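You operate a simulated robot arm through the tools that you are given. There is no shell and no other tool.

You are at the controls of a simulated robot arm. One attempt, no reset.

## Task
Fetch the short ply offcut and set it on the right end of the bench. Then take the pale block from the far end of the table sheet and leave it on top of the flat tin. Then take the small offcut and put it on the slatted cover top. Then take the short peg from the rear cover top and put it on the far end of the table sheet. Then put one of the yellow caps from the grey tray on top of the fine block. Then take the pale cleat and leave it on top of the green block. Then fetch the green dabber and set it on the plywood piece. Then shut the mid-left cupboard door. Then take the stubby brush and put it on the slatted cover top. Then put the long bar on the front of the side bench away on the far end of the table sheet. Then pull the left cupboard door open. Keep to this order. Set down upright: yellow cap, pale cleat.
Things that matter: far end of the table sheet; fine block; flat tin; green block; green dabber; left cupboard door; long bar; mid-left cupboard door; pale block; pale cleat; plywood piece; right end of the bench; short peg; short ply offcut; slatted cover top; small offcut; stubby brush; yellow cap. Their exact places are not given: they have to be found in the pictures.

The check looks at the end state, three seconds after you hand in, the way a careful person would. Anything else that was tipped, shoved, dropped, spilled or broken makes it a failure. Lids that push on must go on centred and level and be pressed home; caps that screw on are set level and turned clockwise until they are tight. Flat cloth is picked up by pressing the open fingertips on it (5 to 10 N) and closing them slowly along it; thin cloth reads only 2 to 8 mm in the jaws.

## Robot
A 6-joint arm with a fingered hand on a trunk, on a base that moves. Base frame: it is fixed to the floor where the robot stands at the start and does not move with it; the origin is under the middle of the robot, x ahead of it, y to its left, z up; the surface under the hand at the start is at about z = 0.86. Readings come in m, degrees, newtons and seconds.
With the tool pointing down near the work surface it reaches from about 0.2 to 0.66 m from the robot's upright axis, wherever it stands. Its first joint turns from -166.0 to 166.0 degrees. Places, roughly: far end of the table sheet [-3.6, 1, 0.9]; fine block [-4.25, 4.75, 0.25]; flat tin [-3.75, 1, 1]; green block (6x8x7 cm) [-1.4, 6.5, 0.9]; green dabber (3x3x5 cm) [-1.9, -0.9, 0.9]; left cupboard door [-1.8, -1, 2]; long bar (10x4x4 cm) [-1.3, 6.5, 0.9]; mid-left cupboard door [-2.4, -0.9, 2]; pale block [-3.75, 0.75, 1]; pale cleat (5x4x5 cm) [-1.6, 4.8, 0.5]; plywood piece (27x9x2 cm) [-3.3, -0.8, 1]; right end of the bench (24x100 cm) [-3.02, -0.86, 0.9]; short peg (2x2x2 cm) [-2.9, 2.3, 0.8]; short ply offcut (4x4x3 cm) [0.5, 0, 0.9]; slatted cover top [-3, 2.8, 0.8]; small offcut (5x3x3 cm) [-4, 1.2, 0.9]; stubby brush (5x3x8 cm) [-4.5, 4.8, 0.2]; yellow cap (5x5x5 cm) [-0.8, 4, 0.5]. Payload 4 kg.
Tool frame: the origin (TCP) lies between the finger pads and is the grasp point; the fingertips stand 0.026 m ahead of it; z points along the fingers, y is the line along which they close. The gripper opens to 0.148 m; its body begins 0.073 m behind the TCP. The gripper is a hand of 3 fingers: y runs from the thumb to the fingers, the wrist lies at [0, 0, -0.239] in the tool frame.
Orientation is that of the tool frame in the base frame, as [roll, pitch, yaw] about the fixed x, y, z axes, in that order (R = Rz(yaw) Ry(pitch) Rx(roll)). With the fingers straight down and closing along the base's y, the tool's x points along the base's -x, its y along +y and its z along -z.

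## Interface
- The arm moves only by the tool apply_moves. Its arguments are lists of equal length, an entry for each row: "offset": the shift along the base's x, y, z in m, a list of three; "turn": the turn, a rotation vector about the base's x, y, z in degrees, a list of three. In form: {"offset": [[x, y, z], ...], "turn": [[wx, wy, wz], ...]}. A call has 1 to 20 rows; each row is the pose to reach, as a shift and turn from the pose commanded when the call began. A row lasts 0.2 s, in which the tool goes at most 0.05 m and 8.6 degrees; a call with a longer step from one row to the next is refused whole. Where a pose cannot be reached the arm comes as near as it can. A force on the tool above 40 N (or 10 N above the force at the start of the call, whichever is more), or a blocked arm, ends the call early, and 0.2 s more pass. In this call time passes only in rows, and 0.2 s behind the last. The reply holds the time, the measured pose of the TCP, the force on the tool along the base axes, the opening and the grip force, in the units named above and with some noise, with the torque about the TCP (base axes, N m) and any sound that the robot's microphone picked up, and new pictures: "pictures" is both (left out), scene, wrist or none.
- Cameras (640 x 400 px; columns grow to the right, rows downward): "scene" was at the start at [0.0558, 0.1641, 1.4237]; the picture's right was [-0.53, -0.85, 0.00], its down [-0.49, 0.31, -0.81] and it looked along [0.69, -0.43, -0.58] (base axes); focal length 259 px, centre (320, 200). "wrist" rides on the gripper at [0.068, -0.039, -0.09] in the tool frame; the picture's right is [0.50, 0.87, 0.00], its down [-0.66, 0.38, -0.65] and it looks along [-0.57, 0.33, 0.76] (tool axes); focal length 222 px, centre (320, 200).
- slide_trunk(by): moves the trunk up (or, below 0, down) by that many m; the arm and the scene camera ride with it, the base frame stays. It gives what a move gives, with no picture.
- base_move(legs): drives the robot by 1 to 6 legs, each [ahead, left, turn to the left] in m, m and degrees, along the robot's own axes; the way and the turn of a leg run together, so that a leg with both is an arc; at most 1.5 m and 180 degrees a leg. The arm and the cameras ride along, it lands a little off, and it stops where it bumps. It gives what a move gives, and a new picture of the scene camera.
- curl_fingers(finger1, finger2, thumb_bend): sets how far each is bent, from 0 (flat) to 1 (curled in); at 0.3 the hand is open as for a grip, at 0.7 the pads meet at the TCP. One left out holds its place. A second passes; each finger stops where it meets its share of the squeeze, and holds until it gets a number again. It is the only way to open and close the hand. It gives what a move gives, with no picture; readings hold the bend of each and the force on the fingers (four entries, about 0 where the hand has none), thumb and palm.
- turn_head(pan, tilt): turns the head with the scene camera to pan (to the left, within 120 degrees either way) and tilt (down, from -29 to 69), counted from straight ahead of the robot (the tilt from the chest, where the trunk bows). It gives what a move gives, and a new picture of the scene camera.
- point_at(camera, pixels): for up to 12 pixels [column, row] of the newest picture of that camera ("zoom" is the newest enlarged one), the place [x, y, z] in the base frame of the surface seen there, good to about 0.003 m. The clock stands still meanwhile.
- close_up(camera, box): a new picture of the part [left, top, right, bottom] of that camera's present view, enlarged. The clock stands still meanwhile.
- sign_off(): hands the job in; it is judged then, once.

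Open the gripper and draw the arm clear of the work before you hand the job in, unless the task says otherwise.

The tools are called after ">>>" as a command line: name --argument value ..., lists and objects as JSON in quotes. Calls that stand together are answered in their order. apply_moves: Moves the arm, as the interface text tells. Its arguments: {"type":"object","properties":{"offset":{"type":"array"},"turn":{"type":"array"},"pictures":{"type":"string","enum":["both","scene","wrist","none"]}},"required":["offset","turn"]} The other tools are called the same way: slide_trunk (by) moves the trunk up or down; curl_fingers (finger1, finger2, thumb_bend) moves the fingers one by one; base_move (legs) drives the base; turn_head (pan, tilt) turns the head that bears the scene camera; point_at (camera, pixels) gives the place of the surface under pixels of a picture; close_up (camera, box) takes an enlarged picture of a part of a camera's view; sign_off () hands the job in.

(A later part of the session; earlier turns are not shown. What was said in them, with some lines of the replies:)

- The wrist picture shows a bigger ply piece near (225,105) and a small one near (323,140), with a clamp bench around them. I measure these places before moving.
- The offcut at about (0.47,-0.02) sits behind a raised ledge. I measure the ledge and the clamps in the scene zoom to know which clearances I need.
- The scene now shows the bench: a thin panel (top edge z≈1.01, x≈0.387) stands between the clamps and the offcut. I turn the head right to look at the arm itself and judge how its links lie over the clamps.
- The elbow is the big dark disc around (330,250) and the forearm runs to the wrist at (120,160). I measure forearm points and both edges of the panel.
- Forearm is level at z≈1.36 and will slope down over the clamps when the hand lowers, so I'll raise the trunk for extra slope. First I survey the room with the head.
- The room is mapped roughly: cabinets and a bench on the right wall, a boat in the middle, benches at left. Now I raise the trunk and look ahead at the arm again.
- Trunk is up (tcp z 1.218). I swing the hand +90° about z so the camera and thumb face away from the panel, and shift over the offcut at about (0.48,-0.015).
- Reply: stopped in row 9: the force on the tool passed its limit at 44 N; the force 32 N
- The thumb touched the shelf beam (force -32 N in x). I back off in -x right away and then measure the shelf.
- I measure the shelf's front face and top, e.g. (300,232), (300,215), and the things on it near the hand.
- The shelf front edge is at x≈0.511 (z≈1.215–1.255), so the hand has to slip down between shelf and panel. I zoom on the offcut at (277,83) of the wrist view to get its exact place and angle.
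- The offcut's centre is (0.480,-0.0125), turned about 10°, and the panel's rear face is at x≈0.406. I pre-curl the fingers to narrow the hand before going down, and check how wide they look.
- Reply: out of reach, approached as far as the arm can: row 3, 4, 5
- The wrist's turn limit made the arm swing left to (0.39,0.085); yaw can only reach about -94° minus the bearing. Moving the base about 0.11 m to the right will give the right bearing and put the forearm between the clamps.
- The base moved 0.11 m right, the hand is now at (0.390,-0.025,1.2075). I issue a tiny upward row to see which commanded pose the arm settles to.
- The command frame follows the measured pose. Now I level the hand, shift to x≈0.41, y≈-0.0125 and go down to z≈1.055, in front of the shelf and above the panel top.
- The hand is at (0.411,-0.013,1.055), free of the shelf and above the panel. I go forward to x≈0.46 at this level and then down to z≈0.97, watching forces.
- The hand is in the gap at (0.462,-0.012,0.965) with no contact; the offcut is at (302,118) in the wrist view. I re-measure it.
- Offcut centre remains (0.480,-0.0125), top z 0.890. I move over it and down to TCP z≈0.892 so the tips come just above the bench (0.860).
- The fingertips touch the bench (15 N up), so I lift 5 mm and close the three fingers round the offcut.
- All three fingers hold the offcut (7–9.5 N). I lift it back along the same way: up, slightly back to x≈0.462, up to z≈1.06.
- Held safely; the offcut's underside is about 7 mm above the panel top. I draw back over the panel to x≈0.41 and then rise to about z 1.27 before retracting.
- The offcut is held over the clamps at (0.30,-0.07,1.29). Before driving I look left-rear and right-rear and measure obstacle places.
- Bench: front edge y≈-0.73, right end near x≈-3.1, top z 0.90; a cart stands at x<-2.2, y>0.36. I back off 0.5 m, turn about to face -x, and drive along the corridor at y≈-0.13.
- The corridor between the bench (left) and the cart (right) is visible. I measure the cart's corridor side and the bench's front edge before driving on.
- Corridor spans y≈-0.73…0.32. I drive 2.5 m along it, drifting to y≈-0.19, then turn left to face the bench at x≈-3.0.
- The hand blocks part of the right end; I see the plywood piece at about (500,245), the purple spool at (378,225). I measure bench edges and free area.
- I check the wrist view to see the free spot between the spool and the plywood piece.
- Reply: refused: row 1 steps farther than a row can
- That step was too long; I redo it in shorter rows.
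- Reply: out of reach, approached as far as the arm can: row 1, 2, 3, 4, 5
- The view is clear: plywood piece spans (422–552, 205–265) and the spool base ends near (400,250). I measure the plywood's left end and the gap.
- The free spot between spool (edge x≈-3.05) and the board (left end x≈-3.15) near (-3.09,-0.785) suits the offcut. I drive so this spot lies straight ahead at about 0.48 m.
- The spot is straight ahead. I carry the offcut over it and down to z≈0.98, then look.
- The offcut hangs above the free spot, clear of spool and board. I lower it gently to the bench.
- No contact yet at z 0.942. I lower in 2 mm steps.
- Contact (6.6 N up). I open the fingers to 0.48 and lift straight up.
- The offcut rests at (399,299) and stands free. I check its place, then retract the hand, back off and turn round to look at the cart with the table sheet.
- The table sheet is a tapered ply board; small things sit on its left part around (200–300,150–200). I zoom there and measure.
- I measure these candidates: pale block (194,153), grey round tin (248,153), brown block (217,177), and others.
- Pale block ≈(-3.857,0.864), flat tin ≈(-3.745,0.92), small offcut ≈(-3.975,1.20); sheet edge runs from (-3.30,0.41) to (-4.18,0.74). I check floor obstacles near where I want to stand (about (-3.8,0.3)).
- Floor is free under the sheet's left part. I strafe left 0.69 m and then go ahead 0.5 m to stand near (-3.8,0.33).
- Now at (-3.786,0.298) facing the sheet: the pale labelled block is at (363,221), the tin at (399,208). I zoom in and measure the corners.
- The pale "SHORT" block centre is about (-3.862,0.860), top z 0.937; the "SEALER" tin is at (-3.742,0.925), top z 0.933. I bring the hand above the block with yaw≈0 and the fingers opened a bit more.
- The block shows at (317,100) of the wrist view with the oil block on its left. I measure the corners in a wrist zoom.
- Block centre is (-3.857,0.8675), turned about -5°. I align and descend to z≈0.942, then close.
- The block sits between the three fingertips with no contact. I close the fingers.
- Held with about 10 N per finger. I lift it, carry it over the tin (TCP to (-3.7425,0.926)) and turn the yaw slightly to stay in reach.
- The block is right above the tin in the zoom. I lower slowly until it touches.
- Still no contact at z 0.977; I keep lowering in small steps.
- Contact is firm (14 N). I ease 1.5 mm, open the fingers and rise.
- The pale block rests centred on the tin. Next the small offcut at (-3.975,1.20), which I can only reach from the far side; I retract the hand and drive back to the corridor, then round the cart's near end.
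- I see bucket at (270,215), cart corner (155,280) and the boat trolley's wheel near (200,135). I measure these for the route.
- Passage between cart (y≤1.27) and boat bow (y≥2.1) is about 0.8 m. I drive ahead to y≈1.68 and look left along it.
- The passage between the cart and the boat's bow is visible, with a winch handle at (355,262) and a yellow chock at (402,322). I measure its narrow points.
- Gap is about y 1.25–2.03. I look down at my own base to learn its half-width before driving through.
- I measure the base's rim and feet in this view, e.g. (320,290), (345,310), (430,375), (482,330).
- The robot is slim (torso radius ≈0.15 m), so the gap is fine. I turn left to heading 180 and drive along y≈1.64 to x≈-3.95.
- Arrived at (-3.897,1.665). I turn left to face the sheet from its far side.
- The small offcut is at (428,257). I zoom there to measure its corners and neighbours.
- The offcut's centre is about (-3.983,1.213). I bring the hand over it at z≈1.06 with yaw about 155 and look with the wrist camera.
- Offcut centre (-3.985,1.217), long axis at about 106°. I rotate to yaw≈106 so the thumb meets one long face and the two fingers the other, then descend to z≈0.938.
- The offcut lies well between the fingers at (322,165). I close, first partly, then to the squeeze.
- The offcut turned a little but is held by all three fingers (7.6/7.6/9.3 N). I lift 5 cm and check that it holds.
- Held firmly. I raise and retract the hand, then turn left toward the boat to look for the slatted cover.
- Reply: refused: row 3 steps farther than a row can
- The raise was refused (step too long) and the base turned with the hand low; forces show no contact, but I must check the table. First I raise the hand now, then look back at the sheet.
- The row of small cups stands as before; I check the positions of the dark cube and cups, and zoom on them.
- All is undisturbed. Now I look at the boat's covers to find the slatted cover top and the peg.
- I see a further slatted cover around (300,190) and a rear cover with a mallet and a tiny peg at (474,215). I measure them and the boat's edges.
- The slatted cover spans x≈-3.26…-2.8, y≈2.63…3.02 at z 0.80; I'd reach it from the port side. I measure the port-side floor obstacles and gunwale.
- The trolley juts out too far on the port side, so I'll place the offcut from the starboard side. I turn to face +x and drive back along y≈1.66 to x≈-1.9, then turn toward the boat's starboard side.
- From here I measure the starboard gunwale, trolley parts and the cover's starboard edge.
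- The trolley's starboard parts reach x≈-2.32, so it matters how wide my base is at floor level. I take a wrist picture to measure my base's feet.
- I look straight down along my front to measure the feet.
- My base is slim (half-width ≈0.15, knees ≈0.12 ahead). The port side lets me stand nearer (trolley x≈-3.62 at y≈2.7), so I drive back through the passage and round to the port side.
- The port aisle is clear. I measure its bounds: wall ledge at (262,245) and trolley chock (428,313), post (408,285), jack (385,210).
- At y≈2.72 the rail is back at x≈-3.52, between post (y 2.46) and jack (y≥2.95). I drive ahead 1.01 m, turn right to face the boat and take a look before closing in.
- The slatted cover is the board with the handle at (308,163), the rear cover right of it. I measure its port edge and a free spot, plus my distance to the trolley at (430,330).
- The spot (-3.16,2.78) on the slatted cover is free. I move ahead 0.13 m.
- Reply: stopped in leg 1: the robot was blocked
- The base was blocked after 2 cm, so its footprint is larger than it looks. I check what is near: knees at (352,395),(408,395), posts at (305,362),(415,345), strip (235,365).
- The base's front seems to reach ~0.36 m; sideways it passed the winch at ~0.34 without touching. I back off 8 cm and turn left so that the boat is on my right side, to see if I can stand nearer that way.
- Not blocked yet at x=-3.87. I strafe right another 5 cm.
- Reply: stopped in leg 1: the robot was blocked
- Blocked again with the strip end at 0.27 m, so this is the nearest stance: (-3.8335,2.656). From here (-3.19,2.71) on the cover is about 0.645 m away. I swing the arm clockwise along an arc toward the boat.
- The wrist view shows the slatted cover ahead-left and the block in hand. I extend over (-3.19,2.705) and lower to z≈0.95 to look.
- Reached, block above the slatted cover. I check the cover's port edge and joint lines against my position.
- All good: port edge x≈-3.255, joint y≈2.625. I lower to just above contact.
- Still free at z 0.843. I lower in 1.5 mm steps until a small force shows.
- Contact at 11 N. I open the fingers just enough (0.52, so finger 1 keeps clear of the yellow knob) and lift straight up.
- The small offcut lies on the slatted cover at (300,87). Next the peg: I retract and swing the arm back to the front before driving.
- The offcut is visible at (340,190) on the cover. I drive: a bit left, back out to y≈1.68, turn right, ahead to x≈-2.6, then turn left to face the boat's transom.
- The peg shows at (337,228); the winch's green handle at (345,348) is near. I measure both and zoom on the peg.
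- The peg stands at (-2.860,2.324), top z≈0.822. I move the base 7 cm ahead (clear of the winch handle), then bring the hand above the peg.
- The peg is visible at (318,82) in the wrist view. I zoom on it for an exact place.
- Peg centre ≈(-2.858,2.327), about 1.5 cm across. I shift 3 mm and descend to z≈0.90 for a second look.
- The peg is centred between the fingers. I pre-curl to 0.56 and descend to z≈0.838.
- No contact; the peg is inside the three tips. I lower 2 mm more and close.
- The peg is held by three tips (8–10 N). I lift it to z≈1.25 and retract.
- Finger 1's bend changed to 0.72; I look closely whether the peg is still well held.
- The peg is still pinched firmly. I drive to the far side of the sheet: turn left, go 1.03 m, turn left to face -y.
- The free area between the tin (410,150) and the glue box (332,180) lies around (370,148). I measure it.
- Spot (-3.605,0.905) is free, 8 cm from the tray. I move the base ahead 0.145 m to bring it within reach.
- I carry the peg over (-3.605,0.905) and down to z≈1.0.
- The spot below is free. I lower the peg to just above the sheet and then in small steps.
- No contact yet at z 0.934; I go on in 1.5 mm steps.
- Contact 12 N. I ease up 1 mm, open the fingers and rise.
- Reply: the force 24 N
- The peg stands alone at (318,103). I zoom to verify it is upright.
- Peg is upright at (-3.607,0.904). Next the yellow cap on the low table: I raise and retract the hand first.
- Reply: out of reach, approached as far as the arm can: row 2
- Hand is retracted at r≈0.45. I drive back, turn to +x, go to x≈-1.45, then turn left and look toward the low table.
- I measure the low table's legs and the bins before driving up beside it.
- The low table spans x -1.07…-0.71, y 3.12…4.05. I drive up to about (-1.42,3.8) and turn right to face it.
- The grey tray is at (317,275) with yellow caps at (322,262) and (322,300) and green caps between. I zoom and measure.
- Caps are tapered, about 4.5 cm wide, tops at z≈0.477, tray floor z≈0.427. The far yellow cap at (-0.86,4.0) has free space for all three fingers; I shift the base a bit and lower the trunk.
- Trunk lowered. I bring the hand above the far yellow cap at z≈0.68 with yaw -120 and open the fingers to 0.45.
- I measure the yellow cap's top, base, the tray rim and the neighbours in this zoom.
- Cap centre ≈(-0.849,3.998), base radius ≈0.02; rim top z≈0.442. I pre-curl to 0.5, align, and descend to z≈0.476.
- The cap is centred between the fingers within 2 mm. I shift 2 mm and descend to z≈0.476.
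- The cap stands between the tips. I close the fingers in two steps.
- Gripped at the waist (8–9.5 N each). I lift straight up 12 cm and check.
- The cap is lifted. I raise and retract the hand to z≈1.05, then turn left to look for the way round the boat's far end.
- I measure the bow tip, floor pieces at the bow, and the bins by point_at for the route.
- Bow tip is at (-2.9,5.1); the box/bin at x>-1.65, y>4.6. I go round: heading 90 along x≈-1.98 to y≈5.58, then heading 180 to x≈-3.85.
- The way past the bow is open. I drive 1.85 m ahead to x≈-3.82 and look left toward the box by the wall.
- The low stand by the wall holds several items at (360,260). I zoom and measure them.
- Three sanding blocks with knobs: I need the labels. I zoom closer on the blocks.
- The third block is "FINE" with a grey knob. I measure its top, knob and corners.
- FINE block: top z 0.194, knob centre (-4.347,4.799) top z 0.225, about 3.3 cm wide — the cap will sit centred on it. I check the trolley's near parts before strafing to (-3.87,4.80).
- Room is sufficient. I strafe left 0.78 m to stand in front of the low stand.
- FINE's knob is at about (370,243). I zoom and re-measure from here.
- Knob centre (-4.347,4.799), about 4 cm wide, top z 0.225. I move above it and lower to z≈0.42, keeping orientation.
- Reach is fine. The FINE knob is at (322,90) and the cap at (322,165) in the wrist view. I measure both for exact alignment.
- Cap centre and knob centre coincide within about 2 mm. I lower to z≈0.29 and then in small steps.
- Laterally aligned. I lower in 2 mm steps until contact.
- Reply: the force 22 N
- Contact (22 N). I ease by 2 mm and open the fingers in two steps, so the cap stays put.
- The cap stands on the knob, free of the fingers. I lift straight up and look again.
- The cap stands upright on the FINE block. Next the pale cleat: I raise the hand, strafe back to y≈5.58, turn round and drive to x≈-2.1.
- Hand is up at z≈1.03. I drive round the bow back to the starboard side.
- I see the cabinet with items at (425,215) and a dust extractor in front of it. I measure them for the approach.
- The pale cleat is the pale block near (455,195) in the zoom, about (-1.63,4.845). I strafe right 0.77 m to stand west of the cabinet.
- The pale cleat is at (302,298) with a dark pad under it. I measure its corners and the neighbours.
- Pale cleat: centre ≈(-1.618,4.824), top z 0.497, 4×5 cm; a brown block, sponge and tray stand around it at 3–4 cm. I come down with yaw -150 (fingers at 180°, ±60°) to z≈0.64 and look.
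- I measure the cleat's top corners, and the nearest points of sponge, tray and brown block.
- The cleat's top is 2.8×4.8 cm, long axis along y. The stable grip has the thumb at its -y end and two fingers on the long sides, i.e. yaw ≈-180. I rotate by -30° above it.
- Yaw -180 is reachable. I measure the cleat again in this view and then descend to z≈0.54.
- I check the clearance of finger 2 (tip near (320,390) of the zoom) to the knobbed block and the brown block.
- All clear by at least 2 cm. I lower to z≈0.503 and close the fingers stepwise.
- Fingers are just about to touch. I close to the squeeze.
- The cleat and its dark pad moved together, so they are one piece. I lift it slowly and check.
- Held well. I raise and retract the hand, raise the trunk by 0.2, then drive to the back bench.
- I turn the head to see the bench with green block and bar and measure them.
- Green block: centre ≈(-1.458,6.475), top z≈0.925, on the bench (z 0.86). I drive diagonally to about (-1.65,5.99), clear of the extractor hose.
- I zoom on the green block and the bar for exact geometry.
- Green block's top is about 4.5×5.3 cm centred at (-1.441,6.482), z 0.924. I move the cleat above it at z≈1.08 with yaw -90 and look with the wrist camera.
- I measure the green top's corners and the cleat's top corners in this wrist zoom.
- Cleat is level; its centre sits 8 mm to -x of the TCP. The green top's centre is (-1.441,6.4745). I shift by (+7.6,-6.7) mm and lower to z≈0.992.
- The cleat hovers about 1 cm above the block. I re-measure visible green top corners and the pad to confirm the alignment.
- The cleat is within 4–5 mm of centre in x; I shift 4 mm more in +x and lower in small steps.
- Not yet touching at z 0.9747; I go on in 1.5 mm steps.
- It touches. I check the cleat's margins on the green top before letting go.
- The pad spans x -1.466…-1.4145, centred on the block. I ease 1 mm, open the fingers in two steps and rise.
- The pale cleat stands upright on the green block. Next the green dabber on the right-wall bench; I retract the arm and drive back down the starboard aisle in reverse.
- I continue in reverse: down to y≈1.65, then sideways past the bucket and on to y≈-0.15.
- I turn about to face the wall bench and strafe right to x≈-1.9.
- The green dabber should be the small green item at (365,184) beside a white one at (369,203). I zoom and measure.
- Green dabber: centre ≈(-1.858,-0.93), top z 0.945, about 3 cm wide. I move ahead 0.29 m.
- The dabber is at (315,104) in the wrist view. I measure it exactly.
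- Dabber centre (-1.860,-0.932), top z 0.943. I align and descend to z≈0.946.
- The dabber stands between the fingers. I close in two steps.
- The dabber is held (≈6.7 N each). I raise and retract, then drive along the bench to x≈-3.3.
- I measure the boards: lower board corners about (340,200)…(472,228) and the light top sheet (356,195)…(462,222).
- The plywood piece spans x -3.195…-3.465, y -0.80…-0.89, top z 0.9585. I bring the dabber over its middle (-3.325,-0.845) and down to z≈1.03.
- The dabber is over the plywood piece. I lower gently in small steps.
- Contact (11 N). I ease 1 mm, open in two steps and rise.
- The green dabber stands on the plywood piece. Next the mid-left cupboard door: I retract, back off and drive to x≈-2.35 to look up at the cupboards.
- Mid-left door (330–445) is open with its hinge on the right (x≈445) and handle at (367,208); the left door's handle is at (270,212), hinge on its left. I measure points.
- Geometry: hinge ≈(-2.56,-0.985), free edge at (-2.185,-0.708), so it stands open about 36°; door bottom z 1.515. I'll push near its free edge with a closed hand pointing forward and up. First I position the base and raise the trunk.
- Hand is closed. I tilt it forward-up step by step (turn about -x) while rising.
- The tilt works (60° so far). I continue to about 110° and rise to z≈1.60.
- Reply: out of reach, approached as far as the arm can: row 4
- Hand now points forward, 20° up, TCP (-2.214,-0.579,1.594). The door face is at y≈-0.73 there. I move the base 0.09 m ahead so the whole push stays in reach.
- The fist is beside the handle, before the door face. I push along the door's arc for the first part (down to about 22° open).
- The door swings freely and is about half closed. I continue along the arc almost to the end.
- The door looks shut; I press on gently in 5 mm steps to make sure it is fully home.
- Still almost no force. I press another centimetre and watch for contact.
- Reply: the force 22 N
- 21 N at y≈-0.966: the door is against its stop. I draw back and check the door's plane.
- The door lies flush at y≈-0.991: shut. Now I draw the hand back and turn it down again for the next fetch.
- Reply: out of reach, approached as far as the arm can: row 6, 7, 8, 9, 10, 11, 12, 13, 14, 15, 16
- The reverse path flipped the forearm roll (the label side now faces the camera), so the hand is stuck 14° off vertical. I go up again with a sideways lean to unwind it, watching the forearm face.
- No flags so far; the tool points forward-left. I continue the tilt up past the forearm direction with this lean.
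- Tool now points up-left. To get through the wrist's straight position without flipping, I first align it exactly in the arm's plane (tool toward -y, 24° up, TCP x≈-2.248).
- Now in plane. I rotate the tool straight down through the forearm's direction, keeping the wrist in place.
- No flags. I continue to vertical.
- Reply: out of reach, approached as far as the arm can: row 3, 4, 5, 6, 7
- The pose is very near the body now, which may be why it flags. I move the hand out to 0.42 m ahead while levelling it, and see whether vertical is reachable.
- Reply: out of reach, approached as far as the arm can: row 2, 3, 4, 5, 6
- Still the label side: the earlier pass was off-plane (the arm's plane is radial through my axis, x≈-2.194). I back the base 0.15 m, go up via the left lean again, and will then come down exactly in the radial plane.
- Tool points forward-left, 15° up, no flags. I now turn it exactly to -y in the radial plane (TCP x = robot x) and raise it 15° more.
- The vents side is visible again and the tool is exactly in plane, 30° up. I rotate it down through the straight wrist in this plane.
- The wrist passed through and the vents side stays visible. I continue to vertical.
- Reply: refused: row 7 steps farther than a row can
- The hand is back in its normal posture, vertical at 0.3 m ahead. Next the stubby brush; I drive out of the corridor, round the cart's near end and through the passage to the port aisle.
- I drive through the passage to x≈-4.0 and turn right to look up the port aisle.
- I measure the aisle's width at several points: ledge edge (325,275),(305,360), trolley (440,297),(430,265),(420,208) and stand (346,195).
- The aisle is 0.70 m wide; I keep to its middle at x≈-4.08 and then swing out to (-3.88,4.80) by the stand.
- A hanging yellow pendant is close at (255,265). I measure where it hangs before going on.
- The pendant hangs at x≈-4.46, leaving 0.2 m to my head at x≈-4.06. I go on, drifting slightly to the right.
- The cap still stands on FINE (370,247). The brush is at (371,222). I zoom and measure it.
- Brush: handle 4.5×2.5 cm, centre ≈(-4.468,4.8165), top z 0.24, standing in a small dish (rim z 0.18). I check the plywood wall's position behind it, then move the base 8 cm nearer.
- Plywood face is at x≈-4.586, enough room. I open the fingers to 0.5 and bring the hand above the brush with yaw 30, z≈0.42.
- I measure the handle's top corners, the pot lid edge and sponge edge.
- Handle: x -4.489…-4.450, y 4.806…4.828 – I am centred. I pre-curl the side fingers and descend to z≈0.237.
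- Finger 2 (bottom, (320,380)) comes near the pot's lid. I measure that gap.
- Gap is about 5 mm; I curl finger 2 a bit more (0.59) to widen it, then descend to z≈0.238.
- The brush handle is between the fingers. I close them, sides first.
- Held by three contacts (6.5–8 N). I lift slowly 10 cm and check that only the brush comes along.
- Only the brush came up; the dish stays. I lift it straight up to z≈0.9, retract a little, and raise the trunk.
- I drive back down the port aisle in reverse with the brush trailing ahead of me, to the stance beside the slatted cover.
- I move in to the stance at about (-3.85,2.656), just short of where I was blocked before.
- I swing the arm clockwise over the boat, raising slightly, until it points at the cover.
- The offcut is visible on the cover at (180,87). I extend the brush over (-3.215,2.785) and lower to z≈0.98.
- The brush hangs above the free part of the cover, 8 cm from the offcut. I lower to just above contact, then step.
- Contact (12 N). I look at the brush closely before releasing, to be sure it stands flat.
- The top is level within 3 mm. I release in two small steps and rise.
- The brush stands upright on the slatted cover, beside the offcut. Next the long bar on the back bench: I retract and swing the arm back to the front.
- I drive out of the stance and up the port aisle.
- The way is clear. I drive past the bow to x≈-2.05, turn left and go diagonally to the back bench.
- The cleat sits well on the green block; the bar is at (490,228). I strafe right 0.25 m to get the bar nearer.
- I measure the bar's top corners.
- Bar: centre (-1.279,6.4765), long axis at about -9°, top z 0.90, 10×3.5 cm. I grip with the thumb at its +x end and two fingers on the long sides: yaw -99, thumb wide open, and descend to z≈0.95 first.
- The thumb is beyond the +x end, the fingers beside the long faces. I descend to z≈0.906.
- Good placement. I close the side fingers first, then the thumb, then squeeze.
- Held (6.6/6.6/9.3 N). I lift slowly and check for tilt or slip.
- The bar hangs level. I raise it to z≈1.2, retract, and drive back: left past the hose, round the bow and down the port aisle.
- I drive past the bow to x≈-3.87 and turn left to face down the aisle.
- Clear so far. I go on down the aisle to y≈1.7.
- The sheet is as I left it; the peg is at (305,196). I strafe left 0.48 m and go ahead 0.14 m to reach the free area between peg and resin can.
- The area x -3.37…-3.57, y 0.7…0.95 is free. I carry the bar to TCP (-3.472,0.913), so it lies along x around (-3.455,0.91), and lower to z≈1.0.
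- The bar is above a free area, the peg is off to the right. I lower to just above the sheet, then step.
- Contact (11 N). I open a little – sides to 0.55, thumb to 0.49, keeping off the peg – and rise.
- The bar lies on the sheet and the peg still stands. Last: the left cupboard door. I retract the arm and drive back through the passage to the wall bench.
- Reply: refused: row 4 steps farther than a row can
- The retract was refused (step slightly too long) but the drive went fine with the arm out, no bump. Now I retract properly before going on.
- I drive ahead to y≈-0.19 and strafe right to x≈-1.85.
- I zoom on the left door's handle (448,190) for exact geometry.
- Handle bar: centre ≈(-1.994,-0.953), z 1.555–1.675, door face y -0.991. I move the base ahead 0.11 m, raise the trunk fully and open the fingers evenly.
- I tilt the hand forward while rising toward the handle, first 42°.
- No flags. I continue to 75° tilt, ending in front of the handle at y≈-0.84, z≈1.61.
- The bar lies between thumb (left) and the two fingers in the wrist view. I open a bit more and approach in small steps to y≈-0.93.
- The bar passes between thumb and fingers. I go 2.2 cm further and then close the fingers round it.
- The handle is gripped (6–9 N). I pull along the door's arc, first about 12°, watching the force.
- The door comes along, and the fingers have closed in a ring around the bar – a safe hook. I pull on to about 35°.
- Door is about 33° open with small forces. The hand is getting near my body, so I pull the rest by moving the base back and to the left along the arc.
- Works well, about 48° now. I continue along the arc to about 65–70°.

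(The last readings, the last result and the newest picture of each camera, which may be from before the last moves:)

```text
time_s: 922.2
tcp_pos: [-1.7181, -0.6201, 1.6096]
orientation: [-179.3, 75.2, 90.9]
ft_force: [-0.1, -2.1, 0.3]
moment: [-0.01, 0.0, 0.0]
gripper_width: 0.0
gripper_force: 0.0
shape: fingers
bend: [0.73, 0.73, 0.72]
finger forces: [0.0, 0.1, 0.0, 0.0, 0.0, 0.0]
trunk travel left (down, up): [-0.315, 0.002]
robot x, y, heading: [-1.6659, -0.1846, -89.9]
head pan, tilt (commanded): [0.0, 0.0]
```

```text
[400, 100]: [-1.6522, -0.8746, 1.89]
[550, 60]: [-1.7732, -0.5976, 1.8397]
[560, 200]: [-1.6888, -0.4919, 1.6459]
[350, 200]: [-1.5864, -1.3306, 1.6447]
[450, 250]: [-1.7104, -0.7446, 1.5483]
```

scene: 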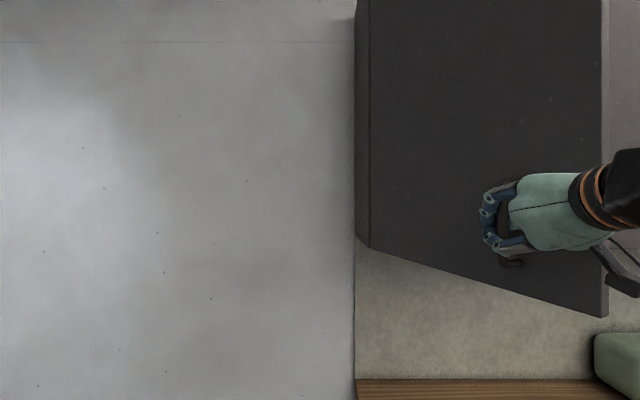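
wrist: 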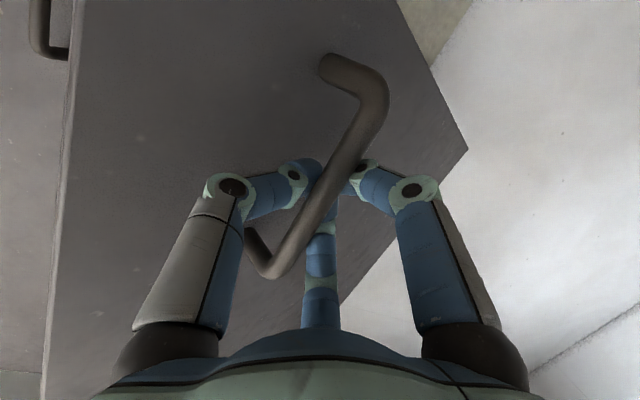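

The door stands about 66° open. To let go cleanly I first turn the hand 45° about the bar so that it faces the door, before opening the fingers.

>>> apply_moves --offset '[[0.001, -0.003, 0], [0.001, -0.006, 0], [0.002, -0.009, 0], [0.003, -0.012, 0], [0.003, -0.015, 0], [0.004, -0.0175, 0]]' --turn '[[0, 0, -7.5], [0, 0, -15], [0, 0, -22.5], [0, 0, -30], [0, 0, -37.5], [0, 0, -45]]'

```text
time_s: 923.6
tcp_pos: [-1.7142, -0.6385, 1.6089]
orientation: [-179.5, 75.3, 45.8]
ft_force: [0.4, -0.7, 0.3]
moment: [0.0, -0.01, 0.0]
gripper_width: 0.0
gripper_force: 0.0
shape: fingers
bend: [0.73, 0.73, 0.72]
finger forces: [0.0, 0.0, 0.1, 0.0, 0.0, 0.0]
trunk travel left (down, up): [-0.315, 0.002]
robot x, y, heading: [-1.6661, -0.1823, -90.3]
head pan, tilt (commanded): [0.0, 0.0]
```

scene: 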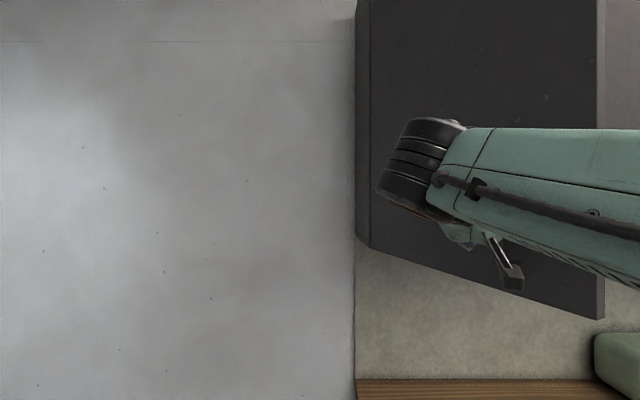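
wrist: 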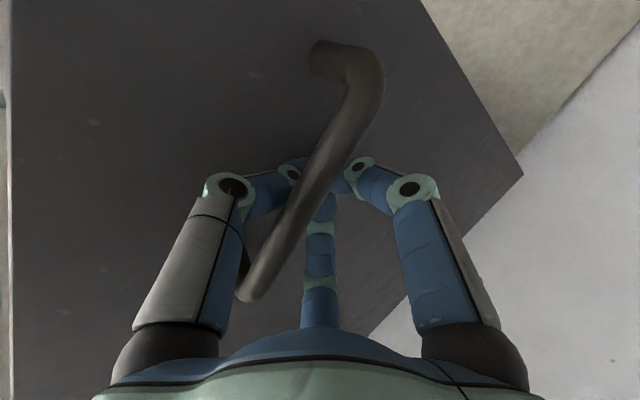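

No forces; the hand now faces the door within about 20°. I open the fingers gradually.

>>> curl_fingers --finger1 0.6 --finger2 0.6 --thumb_bend 0.62

>>> curl_fingers --finger1 0.46 --finger2 0.46 --thumb_bend 0.5

>>> close_up --camera "wrist" --box '[160, 20, 480, 270]'

```text
time_s: 924.6
tcp_pos: [-1.7154, -0.6358, 1.6089]
orientation: [-179.3, 75.3, 45.9]
ft_force: [0.4, -0.3, -0.7]
moment: [0.01, 0.0, -0.03]
gripper_width: 0.0264
gripper_force: 0.1
shape: fingers
bend: [0.6, 0.6, 0.62]
finger forces: [0.0, 0.0, 0.1, 0.0, 0.2, 0.0]
trunk travel left (down, up): [-0.315, 0.002]
robot x, y, heading: [-1.6646, -0.1836, -90.1]
head pan, tilt (commanded): [0.0, 0.0]
```

```text
time_s: 925.6
tcp_pos: [-1.7139, -0.6373, 1.6083]
orientation: [-179.4, 75.2, 45.8]
ft_force: [-0.2, -0.6, -0.1]
moment: [0.01, 0.0, 0.02]
gripper_width: 0.0686
gripper_force: 0.1
shape: fingers
bend: [0.46, 0.46, 0.5]
finger forces: [0.0, 0.0, 0.0, 0.1, 0.3, 0.0]
trunk travel left (down, up): [-0.315, 0.002]
robot x, y, heading: [-1.6659, -0.1836, -89.9]
head pan, tilt (commanded): [0.0, 0.0]
```

```text
1.60 times, centred on (320, 145) of wrist
```

zoom: 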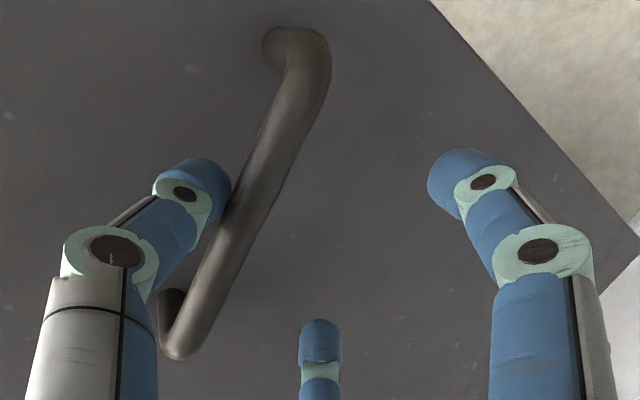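

The bar now rests only against the thumb. I shift the hand a centimetre toward the thumb side and then back the base off diagonally along the hand's axis.

>>> apply_moves --offset '[[-0.004, 0.004, 0], [-0.008, 0.008, 0]]' --turn '[[0, 0, 0], [0, 0, 0]]' --pictures "wrist"

>>> close_up --camera "wrist" --box '[160, 20, 480, 270]'

```text
time_s: 926.2
tcp_pos: [-1.7227, -0.6283, 1.6095]
orientation: [-179.4, 75.1, 45.9]
ft_force: [0.4, 0.2, -0.2]
moment: [-0.01, -0.01, 0.0]
gripper_width: 0.0686
gripper_force: 0.1
shape: fingers
bend: [0.46, 0.46, 0.5]
finger forces: [0.1, 0.0, 0.1, 0.0, 0.0, 0.0]
trunk travel left (down, up): [-0.315, 0.002]
robot x, y, heading: [-1.6659, -0.1834, -90.0]
head pan, tilt (commanded): [0.0, 0.0]
```

wrist: 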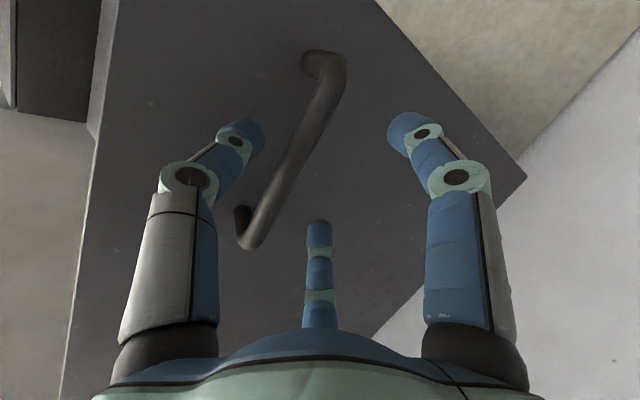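

```text
1.60 times, centred on (320, 145) of wrist
```

zoom: 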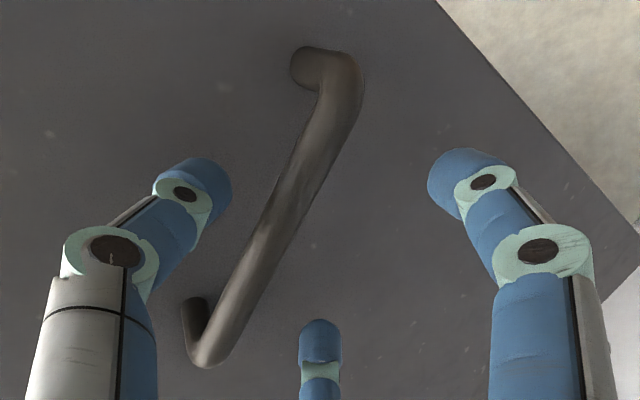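

The bar is free between the open fingers. I back off diagonally with the base.

>>> base_move --legs '[[-0.06, 0.06, 0], [-0.08, 0.05, 0]]'

```text
time_s: 928.1
tcp_pos: [-1.6139, -0.4891, 1.6098]
orientation: [-179.4, 75.2, 46.1]
ft_force: [0.8, 0.6, -0.1]
moment: [0.03, 0.01, 0.0]
gripper_width: 0.0686
gripper_force: 0.1
shape: fingers
bend: [0.46, 0.46, 0.5]
finger forces: [0.0, 0.0, 0.1, 0.1, 0.1, 0.0]
trunk travel left (down, up): [-0.315, 0.002]
robot x, y, heading: [-1.558, -0.0459, -89.8]
head pan, tilt (commanded): [0.0, 0.0]
```

scene: 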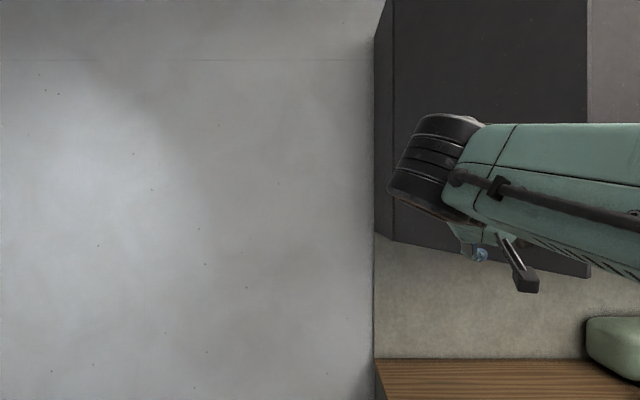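

The hand is clear. I back off another 0.25 m and look at the cupboards to measure the door's angle.

>>> base_move --legs '[[-0.28, 0, 0]]'

>>> turn_head --pan -25 --tilt 0

```text
time_s: 930.1
tcp_pos: [-1.614, -0.2087, 1.6096]
orientation: [-179.4, 75.2, 46.0]
ft_force: [-0.2, 0.4, 0.2]
moment: [-0.01, -0.03, -0.02]
gripper_width: 0.0687
gripper_force: 0.1
shape: fingers
bend: [0.46, 0.46, 0.5]
finger forces: [0.0, 0.0, 0.0, 0.0, 0.1, 0.0]
trunk travel left (down, up): [-0.315, 0.002]
robot x, y, heading: [-1.5556, 0.236, -89.7]
head pan, tilt (commanded): [0.0, 0.0]
```

scene: 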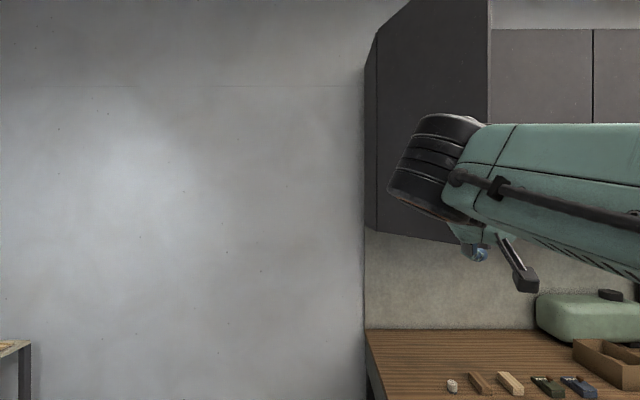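

```text
time_s: 931.0
tcp_pos: [-1.6135, -0.2096, 1.6085]
orientation: [-179.3, 75.3, 46.1]
ft_force: [0.6, -0.5, -0.5]
moment: [0.03, 0.03, 0.01]
gripper_width: 0.0686
gripper_force: 0.0
shape: fingers
bend: [0.46, 0.46, 0.5]
finger forces: [0.0, 0.0, 0.0, 0.0, 0.0, 0.0]
trunk travel left (down, up): [-0.315, 0.002]
robot x, y, heading: [-1.5561, 0.2328, -90.1]
head pan, tilt (commanded): [-25.0, 0.0]
```

scene: 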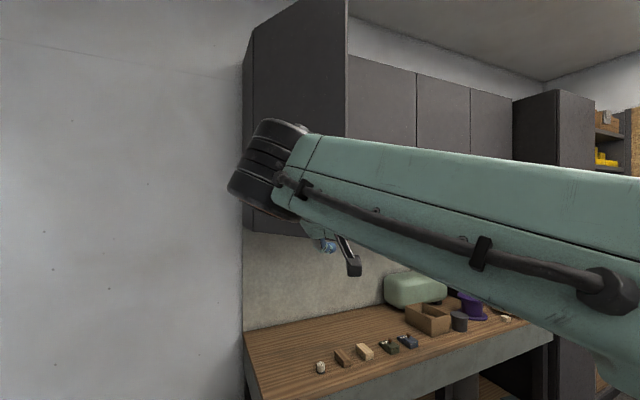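

The left door stands open. I measure its face to get the angle.

>>> point_at --camera "scene" --pixels '[[260, 60], [300, 60], [340, 60], [343, 120], [270, 100], [380, 100], [440, 110], [490, 120]]'

```text
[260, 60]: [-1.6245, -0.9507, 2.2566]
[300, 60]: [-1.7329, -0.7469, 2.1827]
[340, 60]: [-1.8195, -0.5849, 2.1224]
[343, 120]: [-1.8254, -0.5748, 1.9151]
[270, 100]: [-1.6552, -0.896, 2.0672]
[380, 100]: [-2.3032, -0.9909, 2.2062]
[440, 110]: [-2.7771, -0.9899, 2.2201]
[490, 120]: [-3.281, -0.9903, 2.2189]
```

Left door is open about 62°, the others are flush at y≈-0.99. I open the hand and look over the table sheet once more to be sure nothing was disturbed.

>>> curl_fingers --finger1 0.3 --finger2 0.3 --thumb_bend 0.3

>>> turn_head --pan -110 --tilt 15

>>> close_up --camera "scene" --box '[160, 120, 480, 320]'

```text
time_s: 932.0
tcp_pos: [-1.6133, -0.2096, 1.6106]
orientation: [-179.2, 75.3, 46.1]
ft_force: [0.4, 0.1, 0.8]
moment: [0.03, 0.01, 0.0]
gripper_width: 0.1268
gripper_force: 0.1
shape: fingers
bend: [0.3, 0.3, 0.3]
finger forces: [0.1, 0.0, 0.0, 0.0, 0.0, 0.0]
trunk travel left (down, up): [-0.315, 0.002]
robot x, y, heading: [-1.5601, 0.2357, -89.7]
head pan, tilt (commanded): [-25.0, 0.0]
```

```text
time_s: 933.6
tcp_pos: [-1.6127, -0.2093, 1.6097]
orientation: [-179.4, 75.3, 46.2]
ft_force: [0.5, -1.0, 0.2]
moment: [0.01, -0.01, 0.0]
gripper_width: 0.1266
gripper_force: 0.1
shape: fingers
bend: [0.3, 0.3, 0.3]
finger forces: [0.0, 0.0, 0.0, 0.0, 0.0, 0.1]
trunk travel left (down, up): [-0.315, 0.002]
robot x, y, heading: [-1.5601, 0.2368, -89.7]
head pan, tilt (commanded): [-110.0, 15.0]
```

scene: 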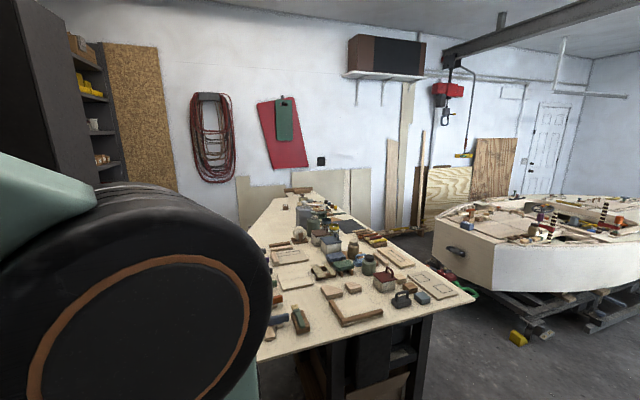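

```text
2.00 times, centred on (320, 220) of scene
```

zoom: 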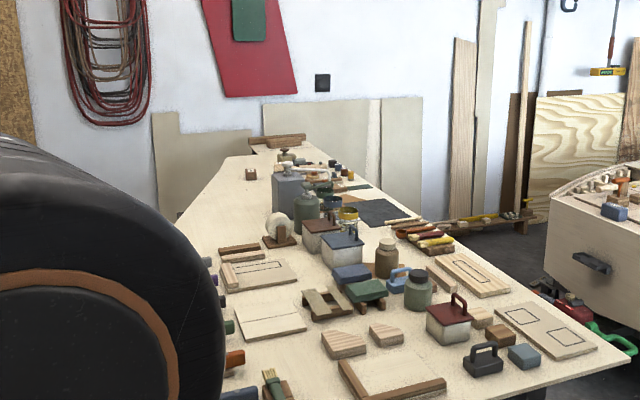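

All is in place on the sheet. One last check that the opened door keeps still.

>>> turn_head --pan -25 --tilt 0

>>> point_at --camera "scene" --pixels '[[260, 60], [300, 60], [340, 60], [343, 120], [380, 100]]'

```text
time_s: 935.2
tcp_pos: [-1.6129, -0.2088, 1.6093]
orientation: [-179.4, 75.2, 46.1]
ft_force: [-0.4, -1.6, 0.6]
moment: [-0.03, 0.01, -0.04]
gripper_width: 0.1266
gripper_force: 0.1
shape: fingers
bend: [0.3, 0.3, 0.3]
finger forces: [0.0, 0.1, 0.0, 0.0, 0.1, 0.1]
trunk travel left (down, up): [-0.315, 0.002]
robot x, y, heading: [-1.5539, 0.2375, -89.5]
head pan, tilt (commanded): [-25.0, 0.0]
```

scene: 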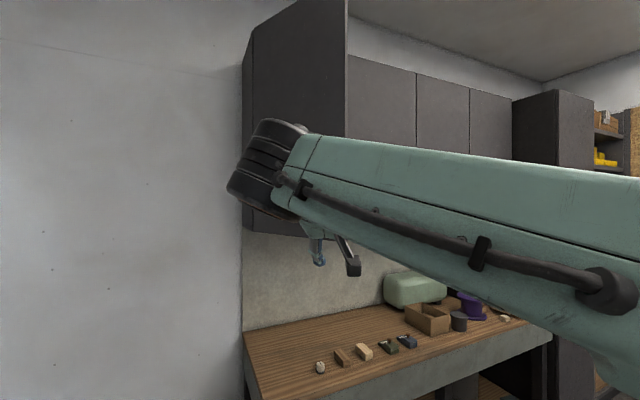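

```text
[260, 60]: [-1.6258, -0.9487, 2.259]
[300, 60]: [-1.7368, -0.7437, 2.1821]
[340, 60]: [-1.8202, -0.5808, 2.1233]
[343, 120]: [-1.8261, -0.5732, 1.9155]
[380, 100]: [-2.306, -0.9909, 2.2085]
```

The door keeps still at about 62° and the mid-left door is flush. The gripper is open and the arm is clear, so I hand the job in.

>>> sign_off

```text
The job is handed in.
```

All eleven steps are done, in the order you gave, and the job is handed in. I don't have the check's verdict.

| Step | Result when last seen |
|---|---|
| Short ply offcut | On the right end of the bench, between the purple spool and the plywood board |
| Pale block ("SHORT") | Centred on the flat tin |
| Small offcut | On the slatted cover top |
| Short peg | Standing on the far end of the table sheet |
| Yellow cap | Upright on the knob of the FINE block |
| Pale cleat | Upright on the green block |
| Green dabber | Standing on the plywood piece |
| Mid-left cupboard door | Shut, flush with the doors on either side |
| Stubby brush | Standing upright on the slatted cover top |
| Long bar | Lying on the far end of the table sheet |
| Left cupboard door | Open about 62° and holding still |

- **Bumps:** the hand touched the shelf above the first bench early on, at about 44 N. The base also stopped twice against the boat trolley's side while I looked for a stance. I saw nothing displaced either time.
- **Low arm sweeps:** twice the base turned while a refused arm move left the hand low or extended over the sheet. I looked the sheet over afterwards both times and found nothing disturbed.
- **Far end of the sheet:** its bounds were not given. I put the peg and the bar in the free space near the given centre, at about (-3.61, 0.90) and (-3.46, 0.91).
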